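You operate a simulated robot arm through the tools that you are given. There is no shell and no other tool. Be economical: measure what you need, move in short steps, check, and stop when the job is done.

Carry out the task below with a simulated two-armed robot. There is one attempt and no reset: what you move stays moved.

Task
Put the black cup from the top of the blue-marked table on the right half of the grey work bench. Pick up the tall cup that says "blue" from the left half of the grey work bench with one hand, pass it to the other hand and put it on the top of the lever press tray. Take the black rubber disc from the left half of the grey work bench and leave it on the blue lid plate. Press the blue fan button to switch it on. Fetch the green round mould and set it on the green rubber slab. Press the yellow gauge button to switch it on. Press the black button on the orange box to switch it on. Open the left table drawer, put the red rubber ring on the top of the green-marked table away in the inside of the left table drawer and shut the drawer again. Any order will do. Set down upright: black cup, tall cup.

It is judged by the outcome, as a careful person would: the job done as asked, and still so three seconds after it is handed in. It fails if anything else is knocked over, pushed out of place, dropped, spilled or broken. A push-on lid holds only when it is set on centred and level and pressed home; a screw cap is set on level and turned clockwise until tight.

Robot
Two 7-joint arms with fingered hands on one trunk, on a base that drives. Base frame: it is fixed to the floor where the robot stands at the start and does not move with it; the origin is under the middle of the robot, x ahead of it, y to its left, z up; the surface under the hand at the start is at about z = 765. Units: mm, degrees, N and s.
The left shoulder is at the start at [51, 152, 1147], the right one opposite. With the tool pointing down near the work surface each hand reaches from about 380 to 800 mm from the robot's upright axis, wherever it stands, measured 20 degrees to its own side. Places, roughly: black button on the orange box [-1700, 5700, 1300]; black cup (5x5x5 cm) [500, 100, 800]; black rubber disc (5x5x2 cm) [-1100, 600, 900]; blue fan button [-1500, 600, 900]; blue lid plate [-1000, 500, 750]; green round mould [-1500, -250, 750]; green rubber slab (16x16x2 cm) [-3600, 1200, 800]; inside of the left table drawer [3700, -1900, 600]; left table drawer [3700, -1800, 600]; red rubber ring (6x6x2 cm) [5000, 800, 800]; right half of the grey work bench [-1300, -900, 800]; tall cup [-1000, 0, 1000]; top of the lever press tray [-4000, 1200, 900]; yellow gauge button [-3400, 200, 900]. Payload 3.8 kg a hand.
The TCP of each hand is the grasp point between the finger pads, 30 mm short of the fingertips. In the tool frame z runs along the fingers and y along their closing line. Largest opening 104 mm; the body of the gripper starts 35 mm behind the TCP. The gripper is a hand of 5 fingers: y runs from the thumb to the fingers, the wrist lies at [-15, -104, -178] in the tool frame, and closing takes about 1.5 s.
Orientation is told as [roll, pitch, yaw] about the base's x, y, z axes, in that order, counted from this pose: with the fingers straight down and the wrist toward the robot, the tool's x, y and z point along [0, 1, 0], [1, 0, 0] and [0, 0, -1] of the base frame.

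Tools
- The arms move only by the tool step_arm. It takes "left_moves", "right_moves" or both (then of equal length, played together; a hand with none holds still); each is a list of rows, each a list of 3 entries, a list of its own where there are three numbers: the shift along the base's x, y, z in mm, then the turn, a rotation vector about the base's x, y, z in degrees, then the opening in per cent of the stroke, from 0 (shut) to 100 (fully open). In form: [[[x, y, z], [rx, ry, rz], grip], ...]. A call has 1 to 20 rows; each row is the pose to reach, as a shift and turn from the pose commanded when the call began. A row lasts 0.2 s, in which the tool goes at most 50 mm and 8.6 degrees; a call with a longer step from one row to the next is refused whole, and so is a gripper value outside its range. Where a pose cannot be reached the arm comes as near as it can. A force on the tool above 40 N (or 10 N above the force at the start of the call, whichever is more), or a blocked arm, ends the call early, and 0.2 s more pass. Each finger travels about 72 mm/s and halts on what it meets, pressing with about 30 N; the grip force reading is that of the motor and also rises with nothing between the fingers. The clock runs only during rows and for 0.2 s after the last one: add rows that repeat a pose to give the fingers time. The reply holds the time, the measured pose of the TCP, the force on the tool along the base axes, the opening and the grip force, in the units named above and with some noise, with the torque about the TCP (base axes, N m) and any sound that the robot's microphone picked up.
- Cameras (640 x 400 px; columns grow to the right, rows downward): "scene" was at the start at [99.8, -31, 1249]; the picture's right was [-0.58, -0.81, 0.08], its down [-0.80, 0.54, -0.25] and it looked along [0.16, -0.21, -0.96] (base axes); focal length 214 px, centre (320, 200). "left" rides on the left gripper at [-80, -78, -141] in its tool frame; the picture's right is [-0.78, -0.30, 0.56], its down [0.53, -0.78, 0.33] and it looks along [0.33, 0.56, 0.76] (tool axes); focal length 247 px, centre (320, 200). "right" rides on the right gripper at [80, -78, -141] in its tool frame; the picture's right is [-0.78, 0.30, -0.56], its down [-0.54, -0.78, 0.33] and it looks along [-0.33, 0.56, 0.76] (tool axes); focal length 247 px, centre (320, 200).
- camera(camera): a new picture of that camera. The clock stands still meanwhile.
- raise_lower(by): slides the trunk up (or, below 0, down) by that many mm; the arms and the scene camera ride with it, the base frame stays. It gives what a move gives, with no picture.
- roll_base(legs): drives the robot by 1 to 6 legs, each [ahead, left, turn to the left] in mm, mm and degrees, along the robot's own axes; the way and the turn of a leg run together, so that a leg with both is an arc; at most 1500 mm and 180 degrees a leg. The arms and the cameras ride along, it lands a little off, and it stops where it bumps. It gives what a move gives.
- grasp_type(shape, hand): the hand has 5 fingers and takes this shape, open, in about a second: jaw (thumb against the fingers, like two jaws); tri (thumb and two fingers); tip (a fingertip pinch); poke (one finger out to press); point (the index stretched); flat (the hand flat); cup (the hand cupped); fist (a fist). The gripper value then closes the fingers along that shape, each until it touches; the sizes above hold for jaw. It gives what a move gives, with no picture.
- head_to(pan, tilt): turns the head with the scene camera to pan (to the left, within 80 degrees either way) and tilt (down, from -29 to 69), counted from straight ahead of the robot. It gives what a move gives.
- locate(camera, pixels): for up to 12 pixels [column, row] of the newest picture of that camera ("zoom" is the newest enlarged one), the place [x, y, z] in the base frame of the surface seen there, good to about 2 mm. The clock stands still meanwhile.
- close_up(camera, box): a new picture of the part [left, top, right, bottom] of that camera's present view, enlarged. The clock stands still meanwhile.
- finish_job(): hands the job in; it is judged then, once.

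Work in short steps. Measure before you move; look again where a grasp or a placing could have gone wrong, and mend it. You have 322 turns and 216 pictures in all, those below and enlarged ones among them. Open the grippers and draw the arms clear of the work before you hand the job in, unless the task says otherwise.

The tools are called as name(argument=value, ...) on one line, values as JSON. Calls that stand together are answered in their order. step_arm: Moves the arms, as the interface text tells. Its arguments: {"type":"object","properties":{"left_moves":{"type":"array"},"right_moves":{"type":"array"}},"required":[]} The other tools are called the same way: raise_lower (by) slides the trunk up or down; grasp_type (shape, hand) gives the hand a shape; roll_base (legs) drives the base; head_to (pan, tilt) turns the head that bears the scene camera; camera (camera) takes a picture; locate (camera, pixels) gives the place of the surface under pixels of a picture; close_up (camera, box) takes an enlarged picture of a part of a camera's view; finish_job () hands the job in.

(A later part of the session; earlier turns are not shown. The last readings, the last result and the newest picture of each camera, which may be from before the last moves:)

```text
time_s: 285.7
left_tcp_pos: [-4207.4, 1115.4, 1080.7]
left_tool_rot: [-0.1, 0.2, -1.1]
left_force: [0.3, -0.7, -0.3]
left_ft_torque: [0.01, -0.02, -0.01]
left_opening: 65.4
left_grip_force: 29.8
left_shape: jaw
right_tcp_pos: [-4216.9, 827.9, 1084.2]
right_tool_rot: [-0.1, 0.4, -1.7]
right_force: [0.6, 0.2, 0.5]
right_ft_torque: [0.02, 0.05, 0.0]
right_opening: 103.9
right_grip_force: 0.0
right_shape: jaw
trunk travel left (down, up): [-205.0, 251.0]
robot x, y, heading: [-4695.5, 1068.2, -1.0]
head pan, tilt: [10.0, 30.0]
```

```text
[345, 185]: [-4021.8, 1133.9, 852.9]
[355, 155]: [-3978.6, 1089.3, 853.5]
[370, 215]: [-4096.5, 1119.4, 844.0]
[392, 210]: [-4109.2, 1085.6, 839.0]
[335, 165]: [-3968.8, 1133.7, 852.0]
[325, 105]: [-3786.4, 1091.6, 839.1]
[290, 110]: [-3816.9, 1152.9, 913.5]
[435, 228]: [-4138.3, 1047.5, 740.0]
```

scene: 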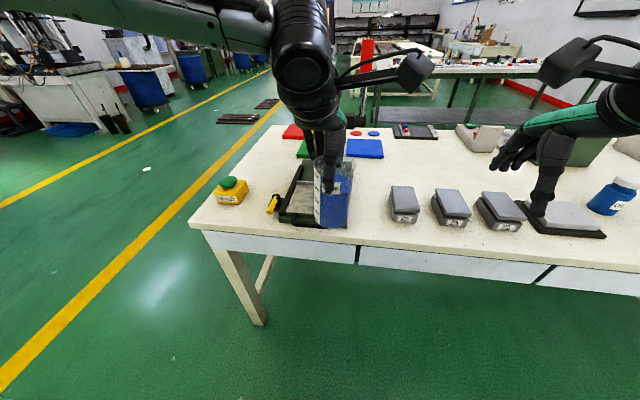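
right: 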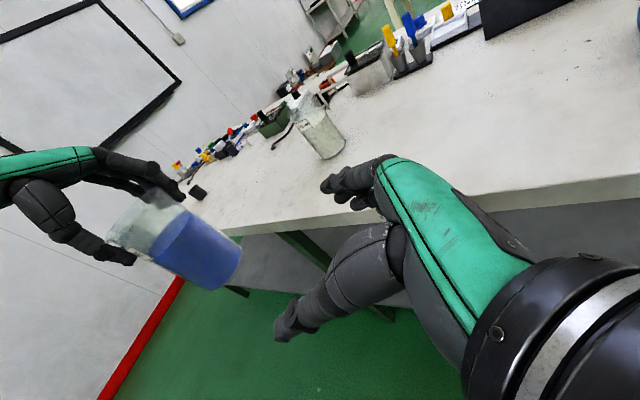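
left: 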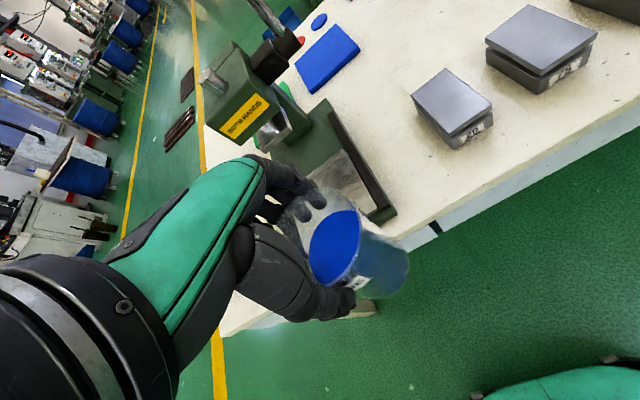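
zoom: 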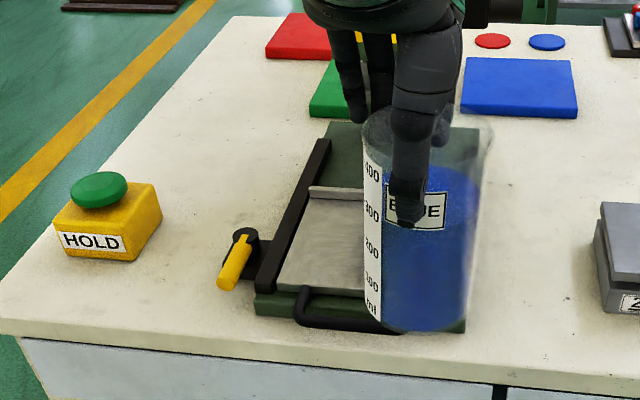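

Tray top: x −4100…−3962, y 1115…1256, z≈851. Target cup axis (-4050,1186). I check the cup bottom's height, and carry it over the tray at the present height.

locate(camera="zoom", pixels=[[420, 325], [400, 322], [372, 315], [420, 260], [465, 300]])

step_arm(left_moves=[[[25, 12, 0], [0, 0, 0], 40], [[50, 24, 0], [0, 0, 0], 40], [[75, 36, 0], [0, 0, 0], 40], [[100, 48, 0], [0, 0, 0], 40], [[125, 60, 0], [0, 0, 0], 40], [[145, 66, 0], [0, 0, 0], 40], [[158, 71, 0], [0, 0, 0], 40], [[158, 71, -15], [0, 0, 0], 40], [[158, 71, -35], [0, 0, 0], 40], [[158, 71, -55], [0, 0, 0], 40], [[158, 71, -70], [0, 0, 0], 40], [[158, 71, -70], [0, 0, 0], 40]])

close_up(camera="scene", box=[200, 90, 400, 240])

camera(camera="left")

```text
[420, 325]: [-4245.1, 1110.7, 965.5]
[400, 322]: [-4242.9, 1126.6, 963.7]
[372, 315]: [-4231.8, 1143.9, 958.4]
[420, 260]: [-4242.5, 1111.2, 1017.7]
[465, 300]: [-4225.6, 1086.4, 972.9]
```

```text
time_s: 288.3
left_tcp_pos: [-4048.5, 1187.8, 1010.9]
left_tool_rot: [-0.1, 0.1, -1.2]
left_force: [0.8, -0.3, -0.3]
left_ft_torque: [0.01, 0.0, 0.03]
left_opening: 65.7
left_grip_force: 30.0
left_shape: jaw
right_tcp_pos: [-4217.1, 829.5, 1084.9]
right_tool_rot: [0.0, 0.4, -1.7]
right_force: [0.1, -0.8, -0.4]
right_ft_torque: [-0.01, 0.02, 0.01]
right_opening: 103.6
right_grip_force: 0.1
right_shape: jaw
trunk travel left (down, up): [-205.0, 251.0]
robot x, y, heading: [-4695.5, 1068.3, -1.1]
head pan, tilt: [10.0, 30.0]
```

```text
2.67 times, centred on (300, 165) of scene
```

zoom: 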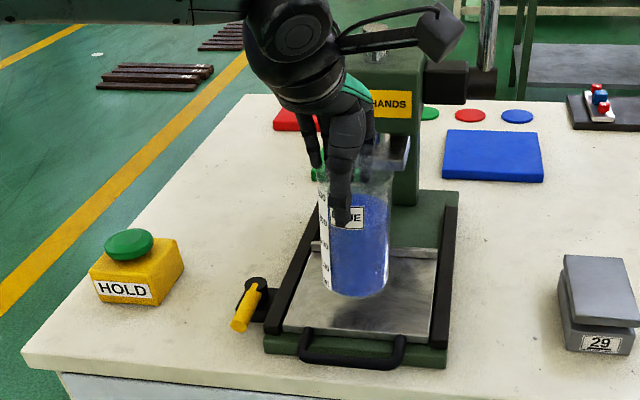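

```text
89 pictures are left
```

left: 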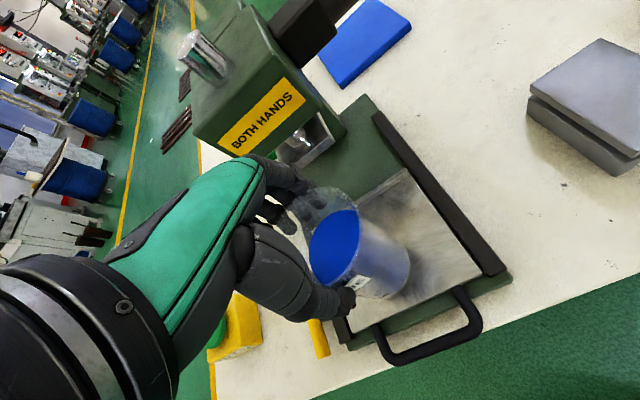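

Over the tray, cup upright. I lower to TCP z≈980, then in 1 mm steps watching force.

step_arm(left_moves=[[[0, 0, -12], [0, 0, 0], 40], [[0, 0, -24], [0, 0, 0], 40], [[0, 0, -30], [0, 0, 0], 40], [[0, 0, -32], [0, 0, 0], 40], [[0, 0, -32], [0, 0, 0], 40]])

close_up(camera="scene", box=[260, 140, 380, 240])

```text
time_s: 289.5
left_tcp_pos: [-4049.8, 1186.6, 978.5]
left_tool_rot: [-0.2, 0.0, -1.1]
left_force: [-0.2, 2.1, 4.6]
left_ft_torque: [0.06, -0.07, 0.0]
left_opening: 65.6
left_grip_force: 30.4
left_shape: jaw
right_tcp_pos: [-4216.3, 829.0, 1084.6]
right_tool_rot: [0.1, 0.3, -1.5]
right_force: [0.0, -0.4, 0.8]
right_ft_torque: [0.02, 0.02, -0.03]
right_opening: 103.7
right_grip_force: 0.1
right_shape: jaw
trunk travel left (down, up): [-205.0, 251.0]
robot x, y, heading: [-4696.6, 1067.7, -0.8]
head pan, tilt: [10.0, 30.0]
```

```text
4.00 times, centred on (320, 190) of scene
```

zoom: 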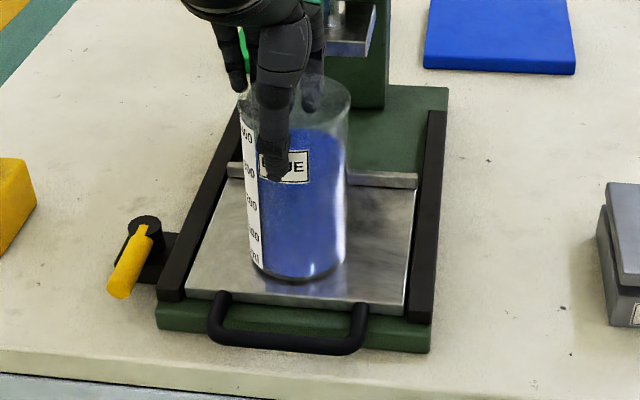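

Contact (+4.6 N). I open slowly and then raise.

step_arm(left_moves=[[[0, 0, 0], [0, 0, 0], 58], [[0, 0, 0], [0, 0, 0], 64], [[0, 0, 0], [0, 0, 0], 70], [[0, 0, 0], [0, 0, 0], 78], [[0, 0, 0], [0, 0, 0], 88], [[0, 0, 0], [0, 0, 0], 100], [[0, 0, 0], [0, 0, 0], 100]])

close_up(camera="scene", box=[260, 140, 380, 240])

camera(camera="left")

```text
time_s: 291.1
left_tcp_pos: [-4049.5, 1185.9, 978.9]
left_tool_rot: [-0.1, 0.0, -1.1]
left_force: [0.1, 0.2, 0.3]
left_ft_torque: [0.02, 0.01, 0.01]
left_opening: 103.5
left_grip_force: 0.0
left_shape: jaw
right_tcp_pos: [-4216.8, 828.9, 1084.7]
right_tool_rot: [-0.1, 0.4, -1.6]
right_force: [-0.9, 0.3, 0.3]
right_ft_torque: [-0.01, 0.02, 0.03]
right_opening: 103.7
right_grip_force: 0.1
right_shape: jaw
trunk travel left (down, up): [-205.0, 251.0]
robot x, y, heading: [-4694.4, 1071.6, -1.2]
head pan, tilt: [10.0, 30.0]
```

```text
4.00 times, centred on (320, 190) of scene
```

zoom: 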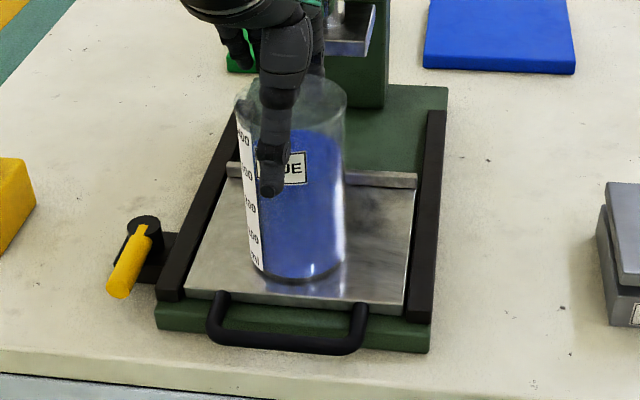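

```text
86 pictures are left
```

left: 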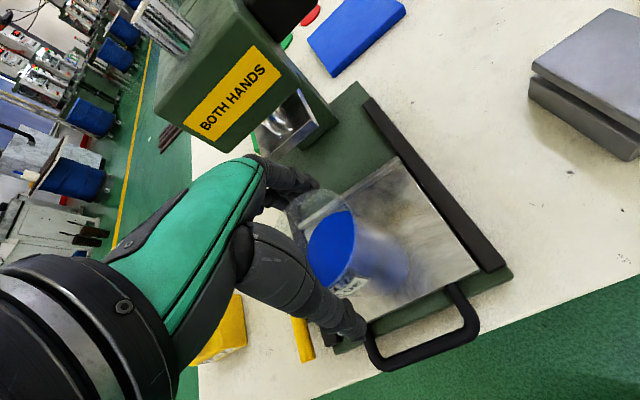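

Cup stands free. I raise the left hand straight up and back.

step_arm(left_moves=[[[0, 0, 25], [0, 0, 0], 100], [[0, 0, 65], [0, 0, 0], 100], [[0, 0, 105], [0, 0, 0], 100], [[-10, 0, 140], [0, 0, 0], 100], [[-50, 0, 150], [0, 0, 0], 100], [[-95, 0, 150], [0, 0, 0], 100], [[-140, 0, 140], [0, 0, 0], 100]])

camera(camera="left")

```text
time_s: 292.7
left_tcp_pos: [-4189.6, 1186.7, 1117.5]
left_tool_rot: [-0.2, -0.1, -1.1]
left_force: [0.6, -0.5, 0.2]
left_ft_torque: [0.02, -0.02, 0.0]
left_opening: 103.8
left_grip_force: 0.0
left_shape: jaw
right_tcp_pos: [-4216.6, 828.0, 1087.4]
right_tool_rot: [0.1, 0.4, -1.7]
right_force: [0.8, 0.5, -0.1]
right_ft_torque: [0.03, -0.01, 0.0]
right_opening: 103.5
right_grip_force: 0.1
right_shape: jaw
trunk travel left (down, up): [-205.0, 251.0]
robot x, y, heading: [-4694.7, 1071.2, -1.1]
head pan, tilt: [10.0, 30.0]
```

```text
85 pictures are left
```

left: 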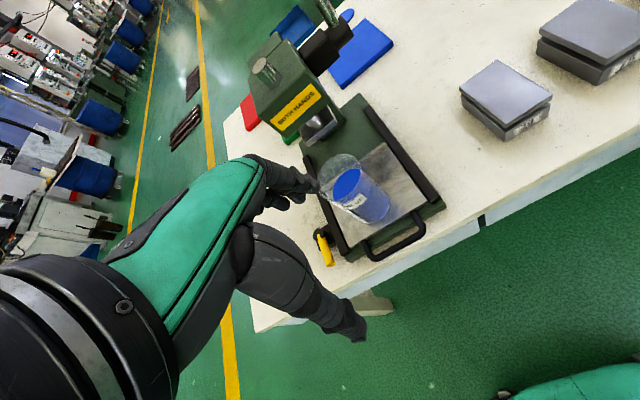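

Tall cup is done. Next: orange box near (-1700,5700,1300). I back away, sidestep to y≈2400, turn to face +y and look.

roll_base(legs=[[-100, 0, 1], [0, 1400, 0], [0, 0, 60]])

head_to(pan=0, tilt=15)

camera(camera="scene")

```text
time_s: 303.1
left_tcp_pos: [-4655.4, 2983.1, 1117.3]
left_tool_rot: [-0.1, 0.0, 60.4]
left_force: [-0.1, -0.7, 0.5]
left_ft_torque: [0.0, -0.02, 0.01]
left_opening: 103.8
left_grip_force: 0.0
left_shape: jaw
right_tcp_pos: [-4353.8, 2788.0, 1084.7]
right_tool_rot: [0.0, 0.5, 59.8]
right_force: [-0.1, 0.7, 0.1]
right_ft_torque: [0.01, 0.01, 0.01]
right_opening: 103.5
right_grip_force: 0.0
right_shape: jaw
trunk travel left (down, up): [-205.0, 251.0]
robot x, y, heading: [-4797.0, 2482.8, 60.3]
head pan, tilt: [10.0, 30.0]
```

```text
time_s: 303.9
left_tcp_pos: [-4654.6, 2983.6, 1117.5]
left_tool_rot: [-0.2, 0.1, 60.3]
left_force: [-0.4, -0.3, -0.2]
left_ft_torque: [-0.02, -0.02, 0.02]
left_opening: 103.7
left_grip_force: 0.0
left_shape: jaw
right_tcp_pos: [-4355.7, 2787.1, 1083.2]
right_tool_rot: [0.1, 0.4, 59.8]
right_force: [-0.9, -0.1, 0.4]
right_ft_torque: [0.01, -0.01, 0.04]
right_opening: 103.8
right_grip_force: 0.0
right_shape: jaw
trunk travel left (down, up): [-205.0, 251.0]
robot x, y, heading: [-4796.4, 2485.3, 60.5]
head pan, tilt: [0.0, 15.0]
```

```text
84 pictures are left
```

scene: 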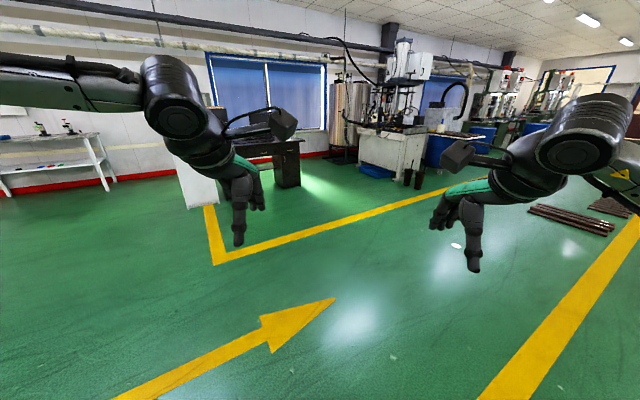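

close_up(camera="scene", box=[320, 20, 500, 190])

```text
2.35 times, centred on (410, 105) of scene
```

zoom: 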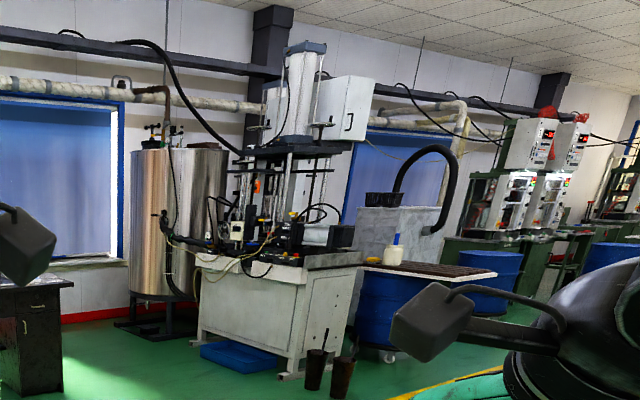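

locate(camera="zoom", pixels=[[240, 360], [350, 300], [310, 375], [255, 185], [300, 250], [235, 230], [420, 260], [150, 270], [343, 390], [205, 340]])

locate(camera="scene", pixels=[[456, 246], [530, 210], [600, 235], [290, 180], [440, 180], [217, 205]])

```text
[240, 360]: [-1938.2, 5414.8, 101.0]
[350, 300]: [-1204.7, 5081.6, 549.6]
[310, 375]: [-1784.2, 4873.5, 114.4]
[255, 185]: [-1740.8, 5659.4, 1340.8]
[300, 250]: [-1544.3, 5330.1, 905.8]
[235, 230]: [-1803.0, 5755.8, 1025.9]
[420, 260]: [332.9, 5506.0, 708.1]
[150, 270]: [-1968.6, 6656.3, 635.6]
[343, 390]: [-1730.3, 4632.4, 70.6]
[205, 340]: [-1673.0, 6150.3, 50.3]
```

```text
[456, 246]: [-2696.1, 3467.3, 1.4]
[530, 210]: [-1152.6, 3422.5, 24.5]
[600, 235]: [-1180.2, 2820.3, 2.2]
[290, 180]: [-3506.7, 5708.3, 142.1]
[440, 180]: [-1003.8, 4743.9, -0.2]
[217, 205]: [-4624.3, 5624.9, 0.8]
```

The orange box appears on the machine near (-1741,5659,1341). I drive to about (-3200,4900) facing +x and look.

roll_base(legs=[[0, 0, -60.4], [1500, 0, 0], [0, 1500, 0], [0, 950, 0]])

head_to(pan=20, tilt=10)

camera(camera="scene")

```text
time_s: 325.5
left_tcp_pos: [-2853.0, 5069.4, 1117.1]
left_tool_rot: [-0.1, -0.1, 1.4]
left_force: [-0.5, 0.0, 0.3]
left_ft_torque: [-0.01, 0.02, 0.03]
left_opening: 103.9
left_grip_force: 0.1
left_shape: jaw
right_tcp_pos: [-2865.9, 4709.6, 1085.6]
right_tool_rot: [0.0, 0.5, 0.9]
right_force: [-0.3, 0.3, -0.1]
right_ft_torque: [-0.04, 0.05, 0.0]
right_opening: 103.6
right_grip_force: 0.1
right_shape: jaw
trunk travel left (down, up): [-205.0, 251.0]
robot x, y, heading: [-3357.2, 4929.5, 1.3]
head pan, tilt: [0.0, 15.0]
```

```text
time_s: 326.3
left_tcp_pos: [-2853.8, 5069.3, 1117.3]
left_tool_rot: [-0.1, 0.0, 1.5]
left_force: [0.4, -0.3, -0.3]
left_ft_torque: [0.04, -0.01, -0.02]
left_opening: 104.0
left_grip_force: 0.0
left_shape: jaw
right_tcp_pos: [-2867.6, 4711.5, 1085.2]
right_tool_rot: [0.1, 0.5, 0.9]
right_force: [0.1, 0.3, -0.1]
right_ft_torque: [0.0, 0.03, -0.01]
right_opening: 103.5
right_grip_force: 0.1
right_shape: jaw
trunk travel left (down, up): [-205.0, 251.0]
robot x, y, heading: [-3357.2, 4931.9, 1.5]
head pan, tilt: [20.0, 10.0]
```

```text
82 pictures are left
```

scene: 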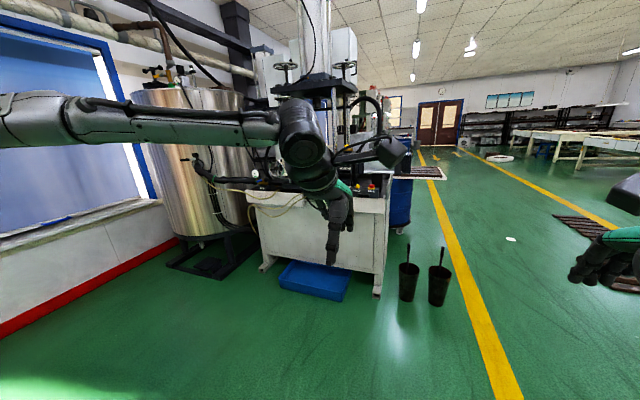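

The left arm blocks the view; I lower it and look again zoomed.

step_arm(left_moves=[[[0, 0, -45], [0, 0, 0], 100], [[0, 0, -90], [0, 0, 0], 100], [[0, 0, -135], [0, 0, 0], 100], [[0, 0, -180], [0, 0, 0], 100], [[0, 0, -225], [0, 0, 0], 100], [[0, 0, -270], [0, 0, 0], 100], [[0, 0, -315], [0, 0, 0], 100]])

close_up(camera="scene", box=[200, 40, 440, 310])

```text
time_s: 327.9
left_tcp_pos: [-2853.3, 5070.4, 802.2]
left_tool_rot: [-0.1, 0.0, 1.3]
left_force: [-0.6, 0.3, 0.0]
left_ft_torque: [0.01, 0.02, 0.01]
left_opening: 103.8
left_grip_force: 0.0
left_shape: jaw
right_tcp_pos: [-2865.7, 4710.4, 1083.9]
right_tool_rot: [-0.1, 0.5, 0.8]
right_force: [-0.8, -0.2, -1.3]
right_ft_torque: [0.01, -0.04, -0.01]
right_opening: 103.6
right_grip_force: 0.1
right_shape: jaw
trunk travel left (down, up): [-205.0, 251.0]
robot x, y, heading: [-3358.8, 4932.1, 1.5]
head pan, tilt: [20.0, 10.0]
```

```text
1.48 times, centred on (320, 175) of scene
```

zoom: 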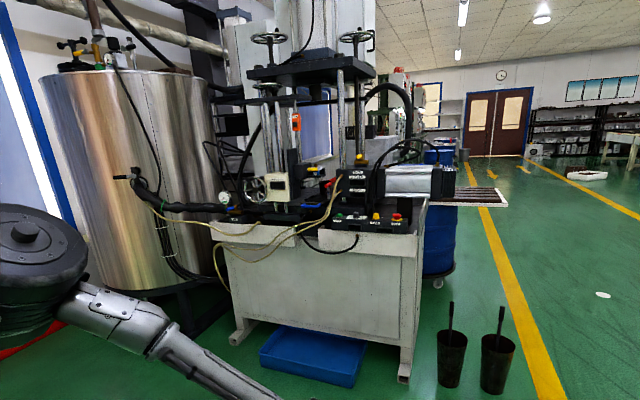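

close_up(camera="scene", box=[270, 95, 370, 205])

locate(camera="zoom", pixels=[[217, 95], [300, 200]])

```text
3.64 times, centred on (320, 150) of scene
```

zoom: 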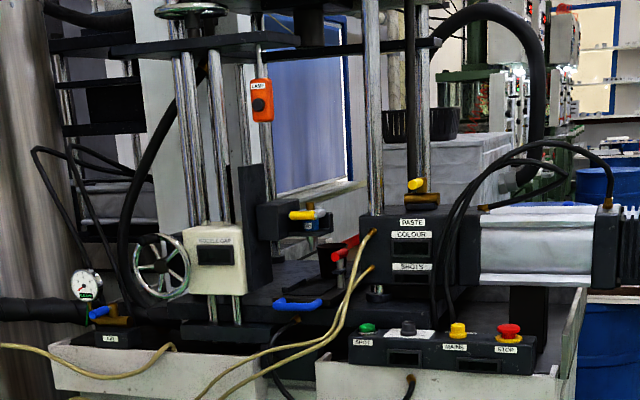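

```text
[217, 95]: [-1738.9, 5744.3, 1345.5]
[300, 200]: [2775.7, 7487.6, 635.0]
```

locate(camera="zoom", pixels=[[258, 104], [262, 85], [268, 104], [254, 118], [160, 360], [340, 380], [215, 240], [185, 40], [240, 265], [320, 215], [445, 345], [560, 370]])

close_up(camera="scene", box=[295, 110, 335, 135])

```text
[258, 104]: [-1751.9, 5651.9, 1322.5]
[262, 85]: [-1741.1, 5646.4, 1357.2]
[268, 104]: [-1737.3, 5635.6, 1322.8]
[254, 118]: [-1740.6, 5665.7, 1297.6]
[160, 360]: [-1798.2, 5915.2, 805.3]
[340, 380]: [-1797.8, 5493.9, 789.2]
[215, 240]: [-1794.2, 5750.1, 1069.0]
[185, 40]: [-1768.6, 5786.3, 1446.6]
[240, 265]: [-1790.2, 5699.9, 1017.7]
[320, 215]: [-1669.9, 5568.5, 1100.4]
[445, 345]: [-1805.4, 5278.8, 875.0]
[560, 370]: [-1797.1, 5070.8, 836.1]
```

```text
16.00 times, centred on (315, 122) of scene
```

zoom: 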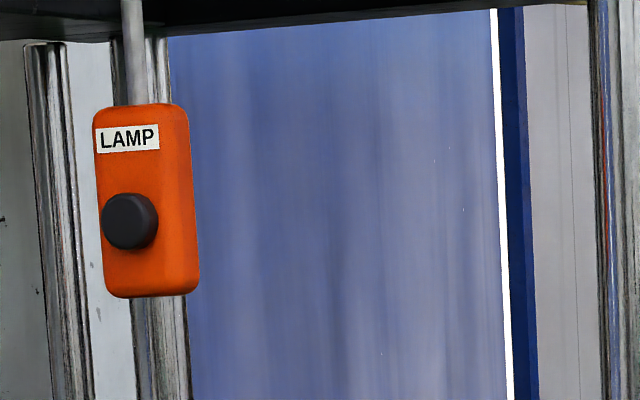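

LAMP's black button: (-1752,5652,1322), facing −x. I check floor obstacles (blue tray, tank) before approaching.

locate(camera="scene", pixels=[[282, 285], [345, 300], [350, 272], [290, 264], [265, 268], [378, 295], [205, 275], [235, 240], [405, 300]])

```text
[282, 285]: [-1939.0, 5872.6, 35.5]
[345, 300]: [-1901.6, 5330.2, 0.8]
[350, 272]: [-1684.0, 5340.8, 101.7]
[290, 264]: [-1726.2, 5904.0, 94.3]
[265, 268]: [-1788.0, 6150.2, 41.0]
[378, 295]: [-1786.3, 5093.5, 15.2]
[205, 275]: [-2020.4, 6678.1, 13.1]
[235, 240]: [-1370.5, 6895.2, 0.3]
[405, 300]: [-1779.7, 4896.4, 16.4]
```

Blue tray front is x≈-1940. I raise the trunk, drive to about (-2560,5520), and shape the left hand to poke.

raise_lower(by=225)

roll_base(legs=[[0, 590, -1.4], [790, 0, 0]])

grasp_type(shape="poke", hand="left")

step_arm(left_moves=[[[0, 0, 30], [0, -8, 0], 0], [[-10, 0, 60], [0, -16, 0], 0], [[-20, 0, 90], [0, -24, 0], 0], [[-30, 0, 120], [0, -32, 0], 0], [[-30, 0, 150], [0, -40, 0], 0], [[-30, 0, 180], [0, -48, 0], 0], [[-30, 0, 210], [0, -56, 0], 0], [[-30, 0, 240], [0, -64, 0], 0], [[-30, 0, 270], [0, -72, 0], 0], [[-30, 0, 290], [0, -80, 0], 0], [[-30, 0, 300], [0, -88, 0], 0], [[-30, 0, 300], [0, -90, 0], 0]])

head_to(pan=10, tilt=15)

camera(camera="scene")

```text
time_s: 330.3
left_tcp_pos: [-2852.5, 5070.2, 1070.6]
left_tool_rot: [-0.2, -4.4, 1.4]
left_force: [0.2, 0.2, 0.3]
left_ft_torque: [-0.01, -0.03, -0.04]
left_opening: 104.0
left_grip_force: 0.0
left_shape: jaw
right_tcp_pos: [-2866.9, 4710.5, 1308.8]
right_tool_rot: [0.0, 0.4, 0.9]
right_force: [0.0, 0.2, 0.0]
right_ft_torque: [0.01, -0.02, 0.0]
right_opening: 104.0
right_grip_force: 0.0
right_shape: jaw
trunk travel left (down, up): [-430.0, 26.0]
robot x, y, heading: [-3354.1, 4931.6, 1.1]
head pan, tilt: [20.0, 10.0]
```

```text
time_s: 333.1
left_tcp_pos: [-2856.6, 5547.6, 1069.6]
left_tool_rot: [-0.5, -4.7, 0.0]
left_force: [-0.3, -0.8, 0.4]
left_ft_torque: [-0.05, 0.01, 0.03]
left_opening: 103.9
left_grip_force: 0.0
left_shape: jaw
right_tcp_pos: [-2878.9, 5190.0, 1312.1]
right_tool_rot: [-0.2, 0.4, -0.6]
right_force: [-0.9, 1.0, 0.2]
right_ft_torque: [-0.04, -0.01, 0.03]
right_opening: 103.7
right_grip_force: 0.0
right_shape: jaw
trunk travel left (down, up): [-430.0, 26.0]
robot x, y, heading: [-3362.1, 5414.6, -0.0]
head pan, tilt: [20.0, 10.0]
stopped in leg 1: the robot was blocked; the commanded pose is now the measured one
```

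```text
time_s: 334.0
left_tcp_pos: [-2855.1, 5543.3, 1070.8]
left_tool_rot: [-0.3, -4.5, 0.0]
left_force: [0.5, 0.2, -0.3]
left_ft_torque: [-0.01, 0.0, -0.01]
left_opening: 0.0
left_grip_force: 0.0
left_shape: poke
right_tcp_pos: [-2877.8, 5183.4, 1310.2]
right_tool_rot: [0.0, 0.5, -0.6]
right_force: [0.9, 0.5, 0.2]
right_ft_torque: [0.01, 0.03, -0.03]
right_opening: 104.0
right_grip_force: 0.0
right_shape: jaw
trunk travel left (down, up): [-430.0, 26.0]
robot x, y, heading: [-3364.6, 5413.2, -0.1]
head pan, tilt: [20.0, 10.0]
```

```text
time_s: 336.6
left_tcp_pos: [-2885.7, 5541.8, 1371.1]
left_tool_rot: [179.4, -85.4, -179.6]
left_force: [-1.0, -0.1, 0.3]
left_ft_torque: [0.0, 0.0, 0.0]
left_opening: 0.2
left_grip_force: 0.0
left_shape: poke
right_tcp_pos: [-2878.2, 5183.9, 1309.7]
right_tool_rot: [0.0, 0.4, -0.5]
right_force: [0.5, 0.1, 0.3]
right_ft_torque: [0.03, 0.0, -0.02]
right_opening: 103.8
right_grip_force: 0.1
right_shape: jaw
trunk travel left (down, up): [-430.0, 26.0]
robot x, y, heading: [-3366.3, 5417.7, 0.4]
head pan, tilt: [20.0, 10.0]
```

```text
time_s: 337.3
left_tcp_pos: [-2885.2, 5542.3, 1370.0]
left_tool_rot: [179.5, -85.5, -179.7]
left_force: [0.6, 0.7, 0.6]
left_ft_torque: [0.0, 0.03, -0.02]
left_opening: 0.1
left_grip_force: 0.0
left_shape: poke
right_tcp_pos: [-2878.3, 5183.4, 1310.2]
right_tool_rot: [0.0, 0.5, -0.5]
right_force: [0.9, -0.2, 0.0]
right_ft_torque: [-0.06, -0.02, 0.01]
right_opening: 104.1
right_grip_force: 0.0
right_shape: jaw
trunk travel left (down, up): [-430.0, 26.0]
robot x, y, heading: [-3363.2, 5414.6, 0.1]
head pan, tilt: [10.0, 15.0]
```

```text
78 pictures are left
```

scene: 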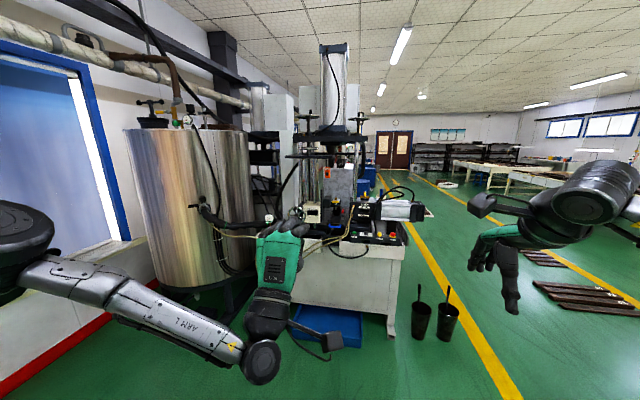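

The desk blocked the sidestep lightly. I step away from it, go ahead 850, then left to y≈5525.

roll_base(legs=[[0, -80, 0], [850, 0, 0], [0, 185, 0]])

step_arm(left_moves=[[[0, 0, -20], [0, 4.5, 0], 0], [[0, 0, -40], [0, 4.5, 0], 0], [[0, 0, -46], [0, 4.5, 0], 0], [[0, 0, -46], [0, 4.5, 0], 0]])

head_to(pan=5, tilt=20)

camera(camera="scene")

camera(camera="left")

```text
time_s: 343.6
left_tcp_pos: [-2051.4, 5639.8, 1370.2]
left_tool_rot: [177.0, -85.5, -177.7]
left_force: [0.9, -0.9, -0.3]
left_ft_torque: [-0.01, 0.02, 0.01]
left_opening: 0.1
left_grip_force: 0.0
left_shape: poke
right_tcp_pos: [-2046.7, 5281.4, 1308.8]
right_tool_rot: [0.3, 0.5, -1.0]
right_force: [-0.7, -0.2, 0.8]
right_ft_torque: [0.02, -0.07, 0.03]
right_opening: 103.9
right_grip_force: 0.1
right_shape: jaw
trunk travel left (down, up): [-430.0, 26.0]
robot x, y, heading: [-2528.4, 5522.1, -0.3]
head pan, tilt: [10.0, 15.0]
```

```text
time_s: 344.6
left_tcp_pos: [-2050.6, 5644.0, 1323.1]
left_tool_rot: [-73.4, -89.9, 72.9]
left_force: [-0.4, -0.8, 0.5]
left_ft_torque: [0.0, -0.04, -0.03]
left_opening: 0.0
left_grip_force: 0.1
left_shape: poke
right_tcp_pos: [-2046.1, 5286.2, 1311.0]
right_tool_rot: [0.1, 0.5, -0.9]
right_force: [-0.1, -0.1, 0.4]
right_ft_torque: [-0.04, -0.01, -0.01]
right_opening: 103.8
right_grip_force: 0.1
right_shape: jaw
trunk travel left (down, up): [-430.0, 26.0]
robot x, y, heading: [-2528.2, 5521.0, -0.4]
head pan, tilt: [10.0, 15.0]
```

```text
time_s: 345.2
left_tcp_pos: [-2049.4, 5643.5, 1322.2]
left_tool_rot: [-42.0, -90.0, 41.4]
left_force: [0.4, -0.3, 0.3]
left_ft_torque: [0.01, 0.02, 0.03]
left_opening: 0.0
left_grip_force: 0.0
left_shape: poke
right_tcp_pos: [-2046.5, 5286.5, 1309.7]
right_tool_rot: [0.0, 0.5, -0.9]
right_force: [0.5, -0.3, -0.2]
right_ft_torque: [0.01, 0.0, 0.0]
right_opening: 103.8
right_grip_force: 0.0
right_shape: jaw
trunk travel left (down, up): [-430.0, 26.0]
robot x, y, heading: [-2525.7, 5520.7, -0.4]
head pan, tilt: [5.0, 20.0]
```

```text
77 pictures are left
```

scene: 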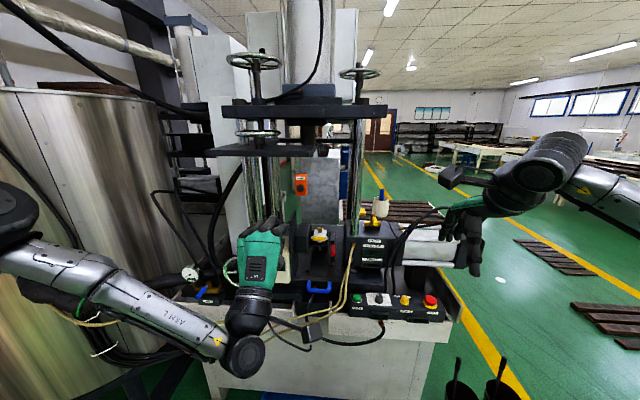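

```text
76 pictures are left
```

left: 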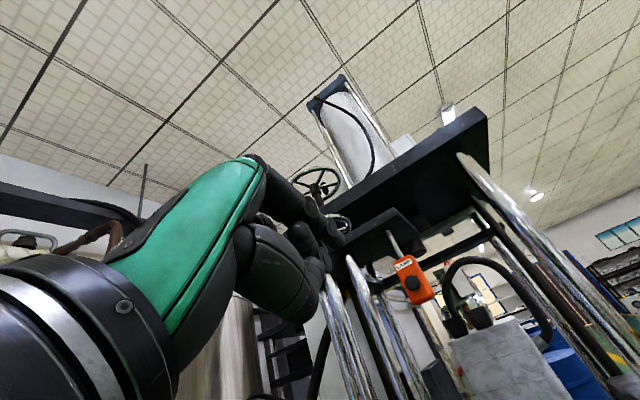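

The hand points forward at the right height. I measure the button and the fingertip from here.

close_up(camera="scene", box=[220, 150, 340, 260])

locate(camera="left", pixels=[[412, 284], [410, 270], [345, 240], [340, 225], [325, 265], [400, 245]])

```text
3.64 times, centred on (280, 205) of scene
```

zoom: 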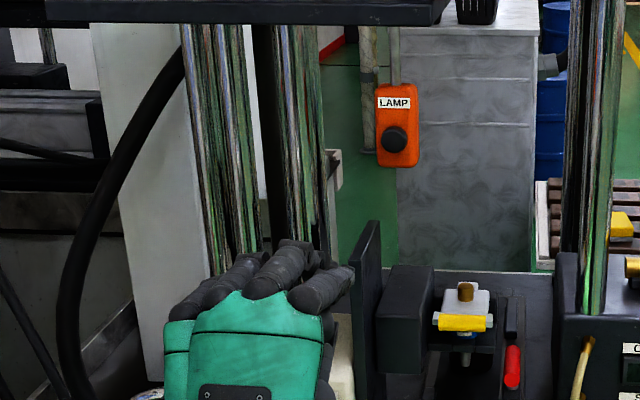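

```text
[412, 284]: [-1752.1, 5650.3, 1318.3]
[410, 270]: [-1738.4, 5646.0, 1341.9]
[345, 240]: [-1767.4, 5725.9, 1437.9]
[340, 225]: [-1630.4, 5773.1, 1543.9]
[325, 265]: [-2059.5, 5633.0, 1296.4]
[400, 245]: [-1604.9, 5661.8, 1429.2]
```

close_up(camera="left", box=[260, 160, 440, 320])

```text
2.50 times, centred on (350, 240) of left
```

zoom: 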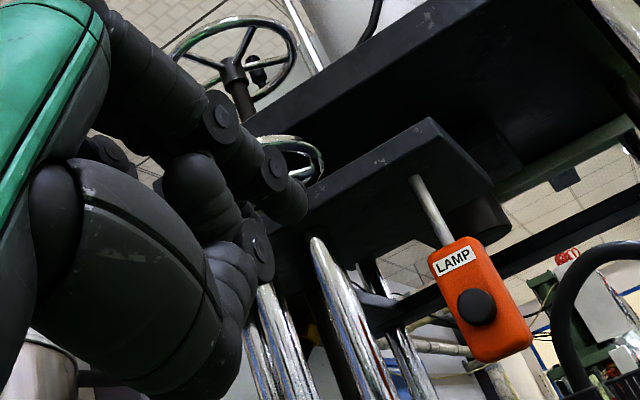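

locate(camera="zoom", pixels=[[300, 205], [290, 195], [280, 215], [262, 265], [262, 245], [240, 225]])

```text
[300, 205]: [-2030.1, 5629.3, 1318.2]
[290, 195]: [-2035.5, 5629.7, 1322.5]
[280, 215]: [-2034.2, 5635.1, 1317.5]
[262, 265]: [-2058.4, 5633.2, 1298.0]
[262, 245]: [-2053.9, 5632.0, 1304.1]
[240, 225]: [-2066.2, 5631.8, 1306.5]
```

Index tip leads: about (+26,−7,−1) from TCP. I check the chrome posts beside the box before going in.

close_up(camera="scene", box=[220, 150, 340, 260])

locate(camera="zoom", pixels=[[205, 100], [235, 100], [262, 130], [285, 130], [310, 130], [333, 165], [398, 140], [395, 50], [368, 100], [430, 5], [360, 250]])

```text
3.64 times, centred on (280, 205) of scene
```

zoom: 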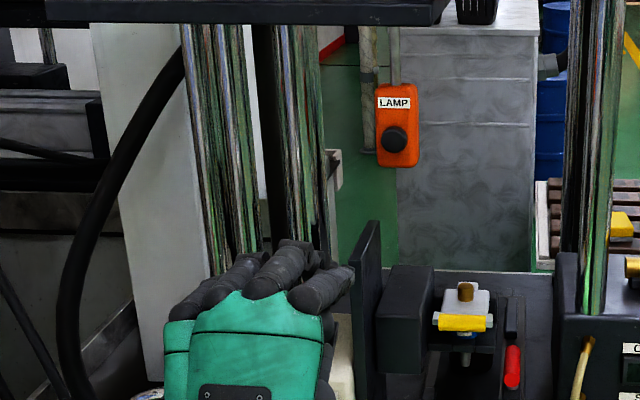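

```text
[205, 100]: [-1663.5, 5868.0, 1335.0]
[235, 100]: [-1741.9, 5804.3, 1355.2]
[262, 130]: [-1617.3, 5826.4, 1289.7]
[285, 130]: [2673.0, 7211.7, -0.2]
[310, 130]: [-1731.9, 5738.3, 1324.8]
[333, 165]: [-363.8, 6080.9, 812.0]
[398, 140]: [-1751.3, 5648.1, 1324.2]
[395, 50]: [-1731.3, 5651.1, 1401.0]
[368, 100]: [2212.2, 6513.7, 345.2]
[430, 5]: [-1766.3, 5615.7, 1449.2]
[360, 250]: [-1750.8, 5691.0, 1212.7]
```

Posts lie at x≥-1745 and y≥5735, the hand stays short of them. I advance to ~20 mm before the button.

step_arm(left_moves=[[[40, 3, 0], [0, 0, 0], 0], [[80, 6, 0], [0, 0, 0], 0], [[120, 9, 0], [0, 0, 0], 0], [[160, 12, 0], [0, 0, 0], 0], [[200, 13, -1], [0, 0, 0], 0], [[235, 13, -1], [0, 0, 0], 0], [[250, 13, -1], [0, 0, 0], 0], [[250, 13, -1], [0, 0, 0], 0]])

close_up(camera="left", box=[220, 140, 440, 320])

close_up(camera="scene", box=[240, 140, 360, 240])

```text
time_s: 347.0
left_tcp_pos: [-1871.8, 5702.7, 1366.8]
left_tool_rot: [10.7, -89.9, -11.3]
left_force: [0.1, 0.4, -0.8]
left_ft_torque: [0.02, -0.02, 0.01]
left_opening: 0.0
left_grip_force: 0.0
left_shape: poke
left hand out of reach, approached as far as the arm can: row 2, 3, 4, 5, 6, 7, 8
right_tcp_pos: [-2046.6, 5285.4, 1309.4]
right_tool_rot: [0.0, 0.5, -0.9]
right_force: [-0.5, 0.3, 0.1]
right_ft_torque: [-0.01, 0.0, 0.0]
right_opening: 104.1
right_grip_force: 0.1
right_shape: jaw
trunk travel left (down, up): [-430.0, 26.0]
robot x, y, heading: [-2525.7, 5523.8, -0.3]
head pan, tilt: [5.0, 20.0]
```

```text
2.22 times, centred on (330, 230) of left
```

zoom: 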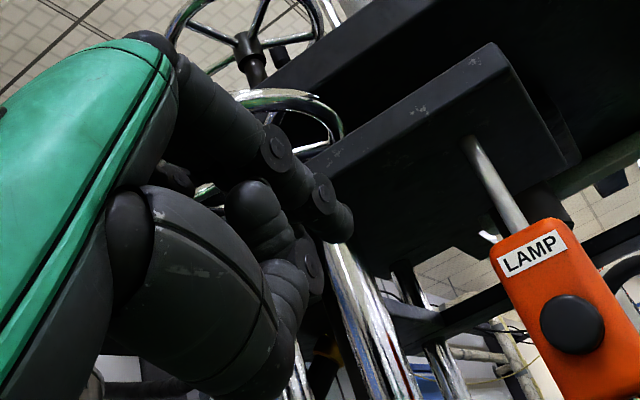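

```text
4.00 times, centred on (300, 190) of scene
```

zoom: 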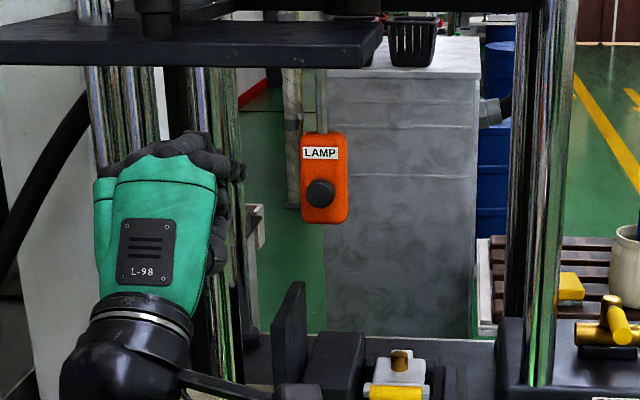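

Reach limit again from the shoulder being too high. I retract, lower the trunk 150 mm and retry.

step_arm(left_moves=[[[-45, -15, -10], [0, 0, 0], 0], [[-90, -30, -20], [0, 0, 0], 0], [[-135, -45, -30], [0, 0, 0], 0], [[-178, -58, -44], [0, 0, 0], 0], [[-178, -58, -44], [0, 0, 0], 0]])

raise_lower(by=-150)

step_arm(left_moves=[[[0, 0, 40], [0, 0, 0], 0], [[0, 0, 80], [0, 0, 0], 0], [[0, 0, 120], [0, 0, 0], 0], [[0, 0, 150], [0, 0, 0], 0], [[30, 0, 150], [0, 0, 0], 0], [[60, 0, 150], [0, 0, 0], 0], [[90, 0, 150], [0, 0, 0], 0], [[120, 0, 150], [0, 0, 0], 0]])

```text
time_s: 348.2
left_tcp_pos: [-2050.0, 5640.4, 1323.3]
left_tool_rot: [71.1, -89.9, -71.7]
left_force: [-0.1, -0.5, 0.2]
left_ft_torque: [0.01, 0.0, 0.01]
left_opening: 0.0
left_grip_force: 0.0
left_shape: poke
right_tcp_pos: [-2046.6, 5284.5, 1308.2]
right_tool_rot: [0.1, 0.5, -0.9]
right_force: [0.0, -0.6, 0.4]
right_ft_torque: [0.02, 0.02, 0.0]
right_opening: 104.0
right_grip_force: 0.0
right_shape: jaw
trunk travel left (down, up): [-430.0, 26.0]
robot x, y, heading: [-2527.3, 5525.0, -0.3]
head pan, tilt: [5.0, 20.0]
```

```text
time_s: 350.0
left_tcp_pos: [-2047.8, 5643.0, 1172.8]
left_tool_rot: [150.6, -89.9, -151.2]
left_force: [-0.4, 0.8, 0.7]
left_ft_torque: [-0.01, 0.01, 0.02]
left_opening: 0.1
left_grip_force: 0.1
left_shape: poke
right_tcp_pos: [-2045.6, 5285.0, 1158.9]
right_tool_rot: [0.0, 0.5, -0.9]
right_force: [-0.3, -0.3, -0.2]
right_ft_torque: [0.0, 0.0, -0.01]
right_opening: 104.1
right_grip_force: 0.0
right_shape: jaw
trunk travel left (down, up): [-280.0, 176.0]
robot x, y, heading: [-2530.8, 5523.7, -0.4]
head pan, tilt: [5.0, 20.0]
```

```text
time_s: 351.8
left_tcp_pos: [-1927.1, 5641.8, 1323.1]
left_tool_rot: [28.5, -89.8, -29.3]
left_force: [-0.2, 0.3, -0.5]
left_ft_torque: [-0.01, 0.02, 0.0]
left_opening: 0.0
left_grip_force: 0.0
left_shape: poke
right_tcp_pos: [-2045.3, 5285.8, 1160.2]
right_tool_rot: [0.0, 0.5, -1.0]
right_force: [-0.3, 0.5, -0.8]
right_ft_torque: [0.01, 0.03, -0.02]
right_opening: 103.8
right_grip_force: 0.1
right_shape: jaw
trunk travel left (down, up): [-280.0, 176.0]
robot x, y, heading: [-2524.8, 5522.8, 0.0]
head pan, tilt: [5.0, 20.0]
```

That works. I continue to TCP x≈-1800.

step_arm(left_moves=[[[30, 4, -1], [0, 0, 0], 0], [[60, 8, -2], [0, 0, 0], 0], [[90, 12, -2], [0, 0, 0], 0], [[115, 15, -2], [0, 0, 0], 0], [[125, 15, -2], [0, 0, 0], 0], [[125, 15, -2], [0, 0, 0], 0]])

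close_up(camera="left", box=[260, 160, 440, 320])

locate(camera="zoom", pixels=[[300, 205], [290, 195], [280, 215]])

```text
time_s: 353.2
left_tcp_pos: [-1808.7, 5661.3, 1323.4]
left_tool_rot: [23.7, -89.9, -24.4]
left_force: [0.6, -0.1, -0.4]
left_ft_torque: [0.0, -0.01, 0.01]
left_opening: 0.0
left_grip_force: 0.1
left_shape: poke
left hand out of reach, approached as far as the arm can: row 5, 6
right_tcp_pos: [-2046.1, 5285.5, 1160.3]
right_tool_rot: [0.0, 0.5, -0.8]
right_force: [-0.1, 0.0, -0.1]
right_ft_torque: [-0.01, 0.07, 0.02]
right_opening: 103.8
right_grip_force: 0.1
right_shape: jaw
trunk travel left (down, up): [-280.0, 176.0]
robot x, y, heading: [-2529.0, 5518.0, -0.5]
head pan, tilt: [5.0, 20.0]
```

```text
2.50 times, centred on (350, 240) of left
```

zoom: 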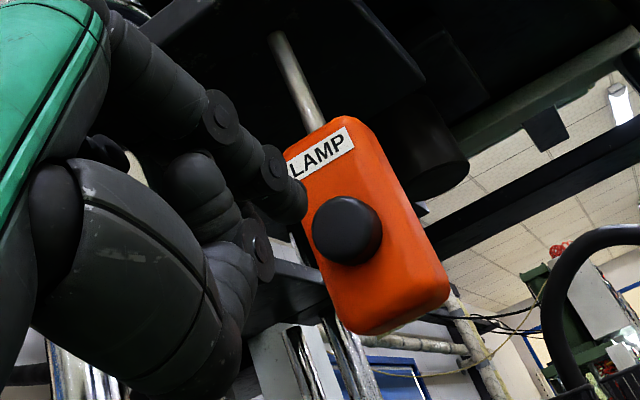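

```text
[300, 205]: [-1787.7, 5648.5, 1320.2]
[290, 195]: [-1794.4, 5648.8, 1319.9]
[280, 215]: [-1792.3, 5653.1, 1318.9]
```

Only ~30 mm short. I retract 120 mm and roll the base 110 mm forward, then recheck.

locate(camera="zoom", pixels=[[345, 232], [330, 232], [365, 232], [345, 210]])

step_arm(left_moves=[[[-40, 0, 0], [0, 0, 0], 0], [[-80, 0, 0], [0, 0, 0], 0], [[-120, 0, 0], [0, 0, 0], 0]])

roll_base(legs=[[110, 0, 0.4]])

close_up(camera="left", box=[260, 160, 440, 320])

locate(camera="zoom", pixels=[[300, 205], [290, 195], [280, 215]])

```text
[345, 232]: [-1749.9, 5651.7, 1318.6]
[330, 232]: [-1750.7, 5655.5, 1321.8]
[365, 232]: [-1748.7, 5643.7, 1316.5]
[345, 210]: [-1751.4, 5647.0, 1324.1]
```

```text
time_s: 354.0
left_tcp_pos: [-1932.3, 5661.7, 1323.5]
left_tool_rot: [-130.0, -89.9, 129.4]
left_force: [0.8, -0.2, 0.8]
left_ft_torque: [-0.01, 0.02, 0.01]
left_opening: 0.1
left_grip_force: 0.1
left_shape: poke
right_tcp_pos: [-2047.7, 5286.2, 1161.2]
right_tool_rot: [0.0, 0.3, -1.1]
right_force: [0.3, 0.5, -1.4]
right_ft_torque: [0.01, 0.01, -0.01]
right_opening: 103.7
right_grip_force: 0.1
right_shape: jaw
trunk travel left (down, up): [-280.0, 176.0]
robot x, y, heading: [-2527.1, 5522.3, -0.7]
head pan, tilt: [5.0, 20.0]
```

```text
time_s: 355.2
left_tcp_pos: [-1821.0, 5664.7, 1326.0]
left_tool_rot: [-174.6, -89.9, 174.3]
left_force: [-1.0, 0.5, -0.4]
left_ft_torque: [0.02, 0.0, 0.0]
left_opening: 0.3
left_grip_force: 0.1
left_shape: poke
right_tcp_pos: [-1934.5, 5290.1, 1160.5]
right_tool_rot: [0.1, 0.4, -0.5]
right_force: [0.2, 1.1, -0.1]
right_ft_torque: [-0.01, 0.01, 0.0]
right_opening: 103.6
right_grip_force: 0.0
right_shape: jaw
trunk travel left (down, up): [-280.0, 176.0]
robot x, y, heading: [-2413.2, 5520.1, 0.1]
head pan, tilt: [5.0, 20.0]
```

```text
2.50 times, centred on (350, 240) of left
```

zoom: 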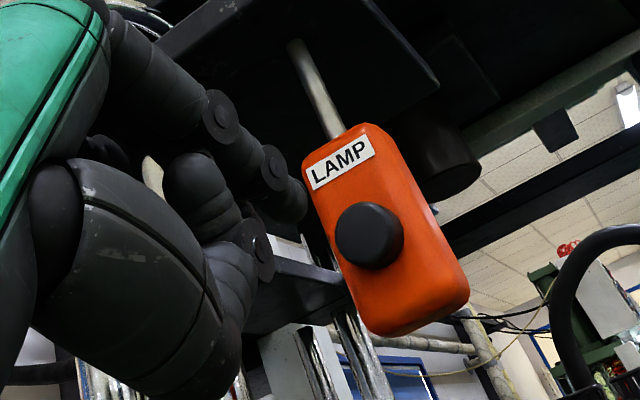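

```text
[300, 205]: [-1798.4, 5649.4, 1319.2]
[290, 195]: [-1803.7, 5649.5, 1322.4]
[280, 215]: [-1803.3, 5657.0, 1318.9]
```

Tip centre ≈(-1794 front, 5657,1321). I shift y −7 and press forward in small steps.

step_arm(left_moves=[[[15, -4, -1], [0, 0, 0], 0], [[30, -7, -1], [0, 0, 0], 0], [[38, -7, -1], [0, 0, 0], 0], [[41, -7, -1], [0, 0, 0], 0], [[44, -7, -1], [0, 0, 0], 0], [[46, -7, -1], [0, 0, 0], 0], [[48, -7, -1], [0, 0, 0], 0], [[48, -7, -1], [0, 0, 0], 0]])

close_up(camera="left", box=[260, 160, 440, 320])

```text
time_s: 357.0
left_tcp_pos: [-1774.3, 5657.3, 1324.2]
left_tool_rot: [-175.6, -89.9, 175.4]
left_force: [-9.6, -0.3, 1.0]
left_ft_torque: [-0.02, -0.02, -0.03]
left_opening: 0.0
left_grip_force: 0.0
left_shape: poke
right_tcp_pos: [-1935.9, 5288.3, 1160.7]
right_tool_rot: [0.0, 0.3, -0.5]
right_force: [0.4, -0.2, 0.7]
right_ft_torque: [-0.05, -0.02, 0.02]
right_opening: 103.9
right_grip_force: 0.0
right_shape: jaw
trunk travel left (down, up): [-280.0, 176.0]
robot x, y, heading: [-2417.0, 5521.9, 0.1]
head pan, tilt: [5.0, 20.0]
heard: click
```

```text
2.50 times, centred on (350, 240) of left
```

zoom: 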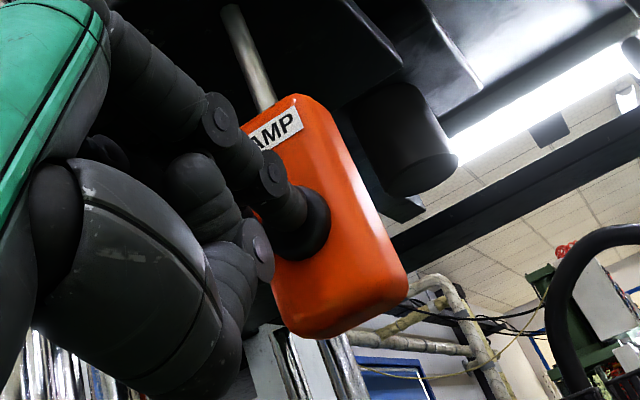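

Click, and a lamp strip is now lit. I retract the hand and back the robot away, then confirm.

step_arm(left_moves=[[[-30, 0, 0], [0, 0, 0], 0], [[-70, 0, 0], [0, 0, 0], 0], [[-110, 0, 0], [0, 0, 0], 0], [[-150, 0, 0], [0, 0, 0], 0]])

camera(camera="left")

roll_base(legs=[[-350, 0, 0]])

```text
time_s: 358.0
left_tcp_pos: [-1922.7, 5660.3, 1323.1]
left_tool_rot: [-153.4, -90.0, 153.4]
left_force: [0.4, 0.7, 0.4]
left_ft_torque: [0.02, 0.02, -0.01]
left_opening: 0.0
left_grip_force: 0.1
left_shape: poke
right_tcp_pos: [-1934.4, 5289.8, 1160.6]
right_tool_rot: [0.0, 0.4, -0.6]
right_force: [-0.4, -0.8, -0.9]
right_ft_torque: [-0.01, -0.02, 0.0]
right_opening: 103.7
right_grip_force: 0.0
right_shape: jaw
trunk travel left (down, up): [-280.0, 176.0]
robot x, y, heading: [-2417.5, 5520.6, -0.0]
head pan, tilt: [5.0, 20.0]
```

```text
67 pictures are left
```

left: 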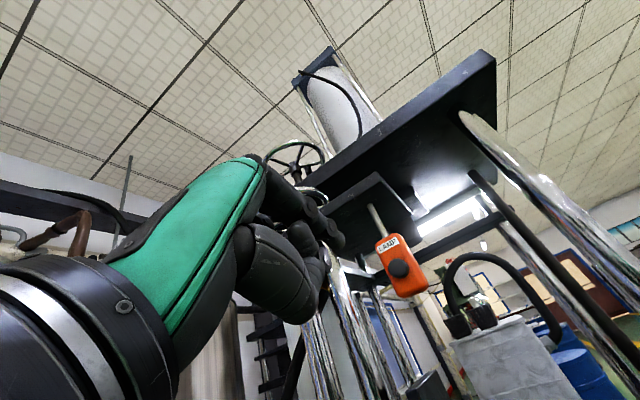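

```text
time_s: 360.3
left_tcp_pos: [-2276.3, 5658.5, 1323.1]
left_tool_rot: [-3.8, -89.9, 3.4]
left_force: [-0.4, -0.9, 0.8]
left_ft_torque: [-0.01, -0.03, 0.02]
left_opening: 0.0
left_grip_force: 0.0
left_shape: poke
right_tcp_pos: [-2288.2, 5287.5, 1158.9]
right_tool_rot: [0.0, 0.4, -0.7]
right_force: [1.1, 0.6, 0.5]
right_ft_torque: [0.0, -0.01, 0.01]
right_opening: 103.7
right_grip_force: 0.1
right_shape: jaw
trunk travel left (down, up): [-280.0, 176.0]
robot x, y, heading: [-2774.5, 5519.9, 0.0]
head pan, tilt: [5.0, 20.0]
```

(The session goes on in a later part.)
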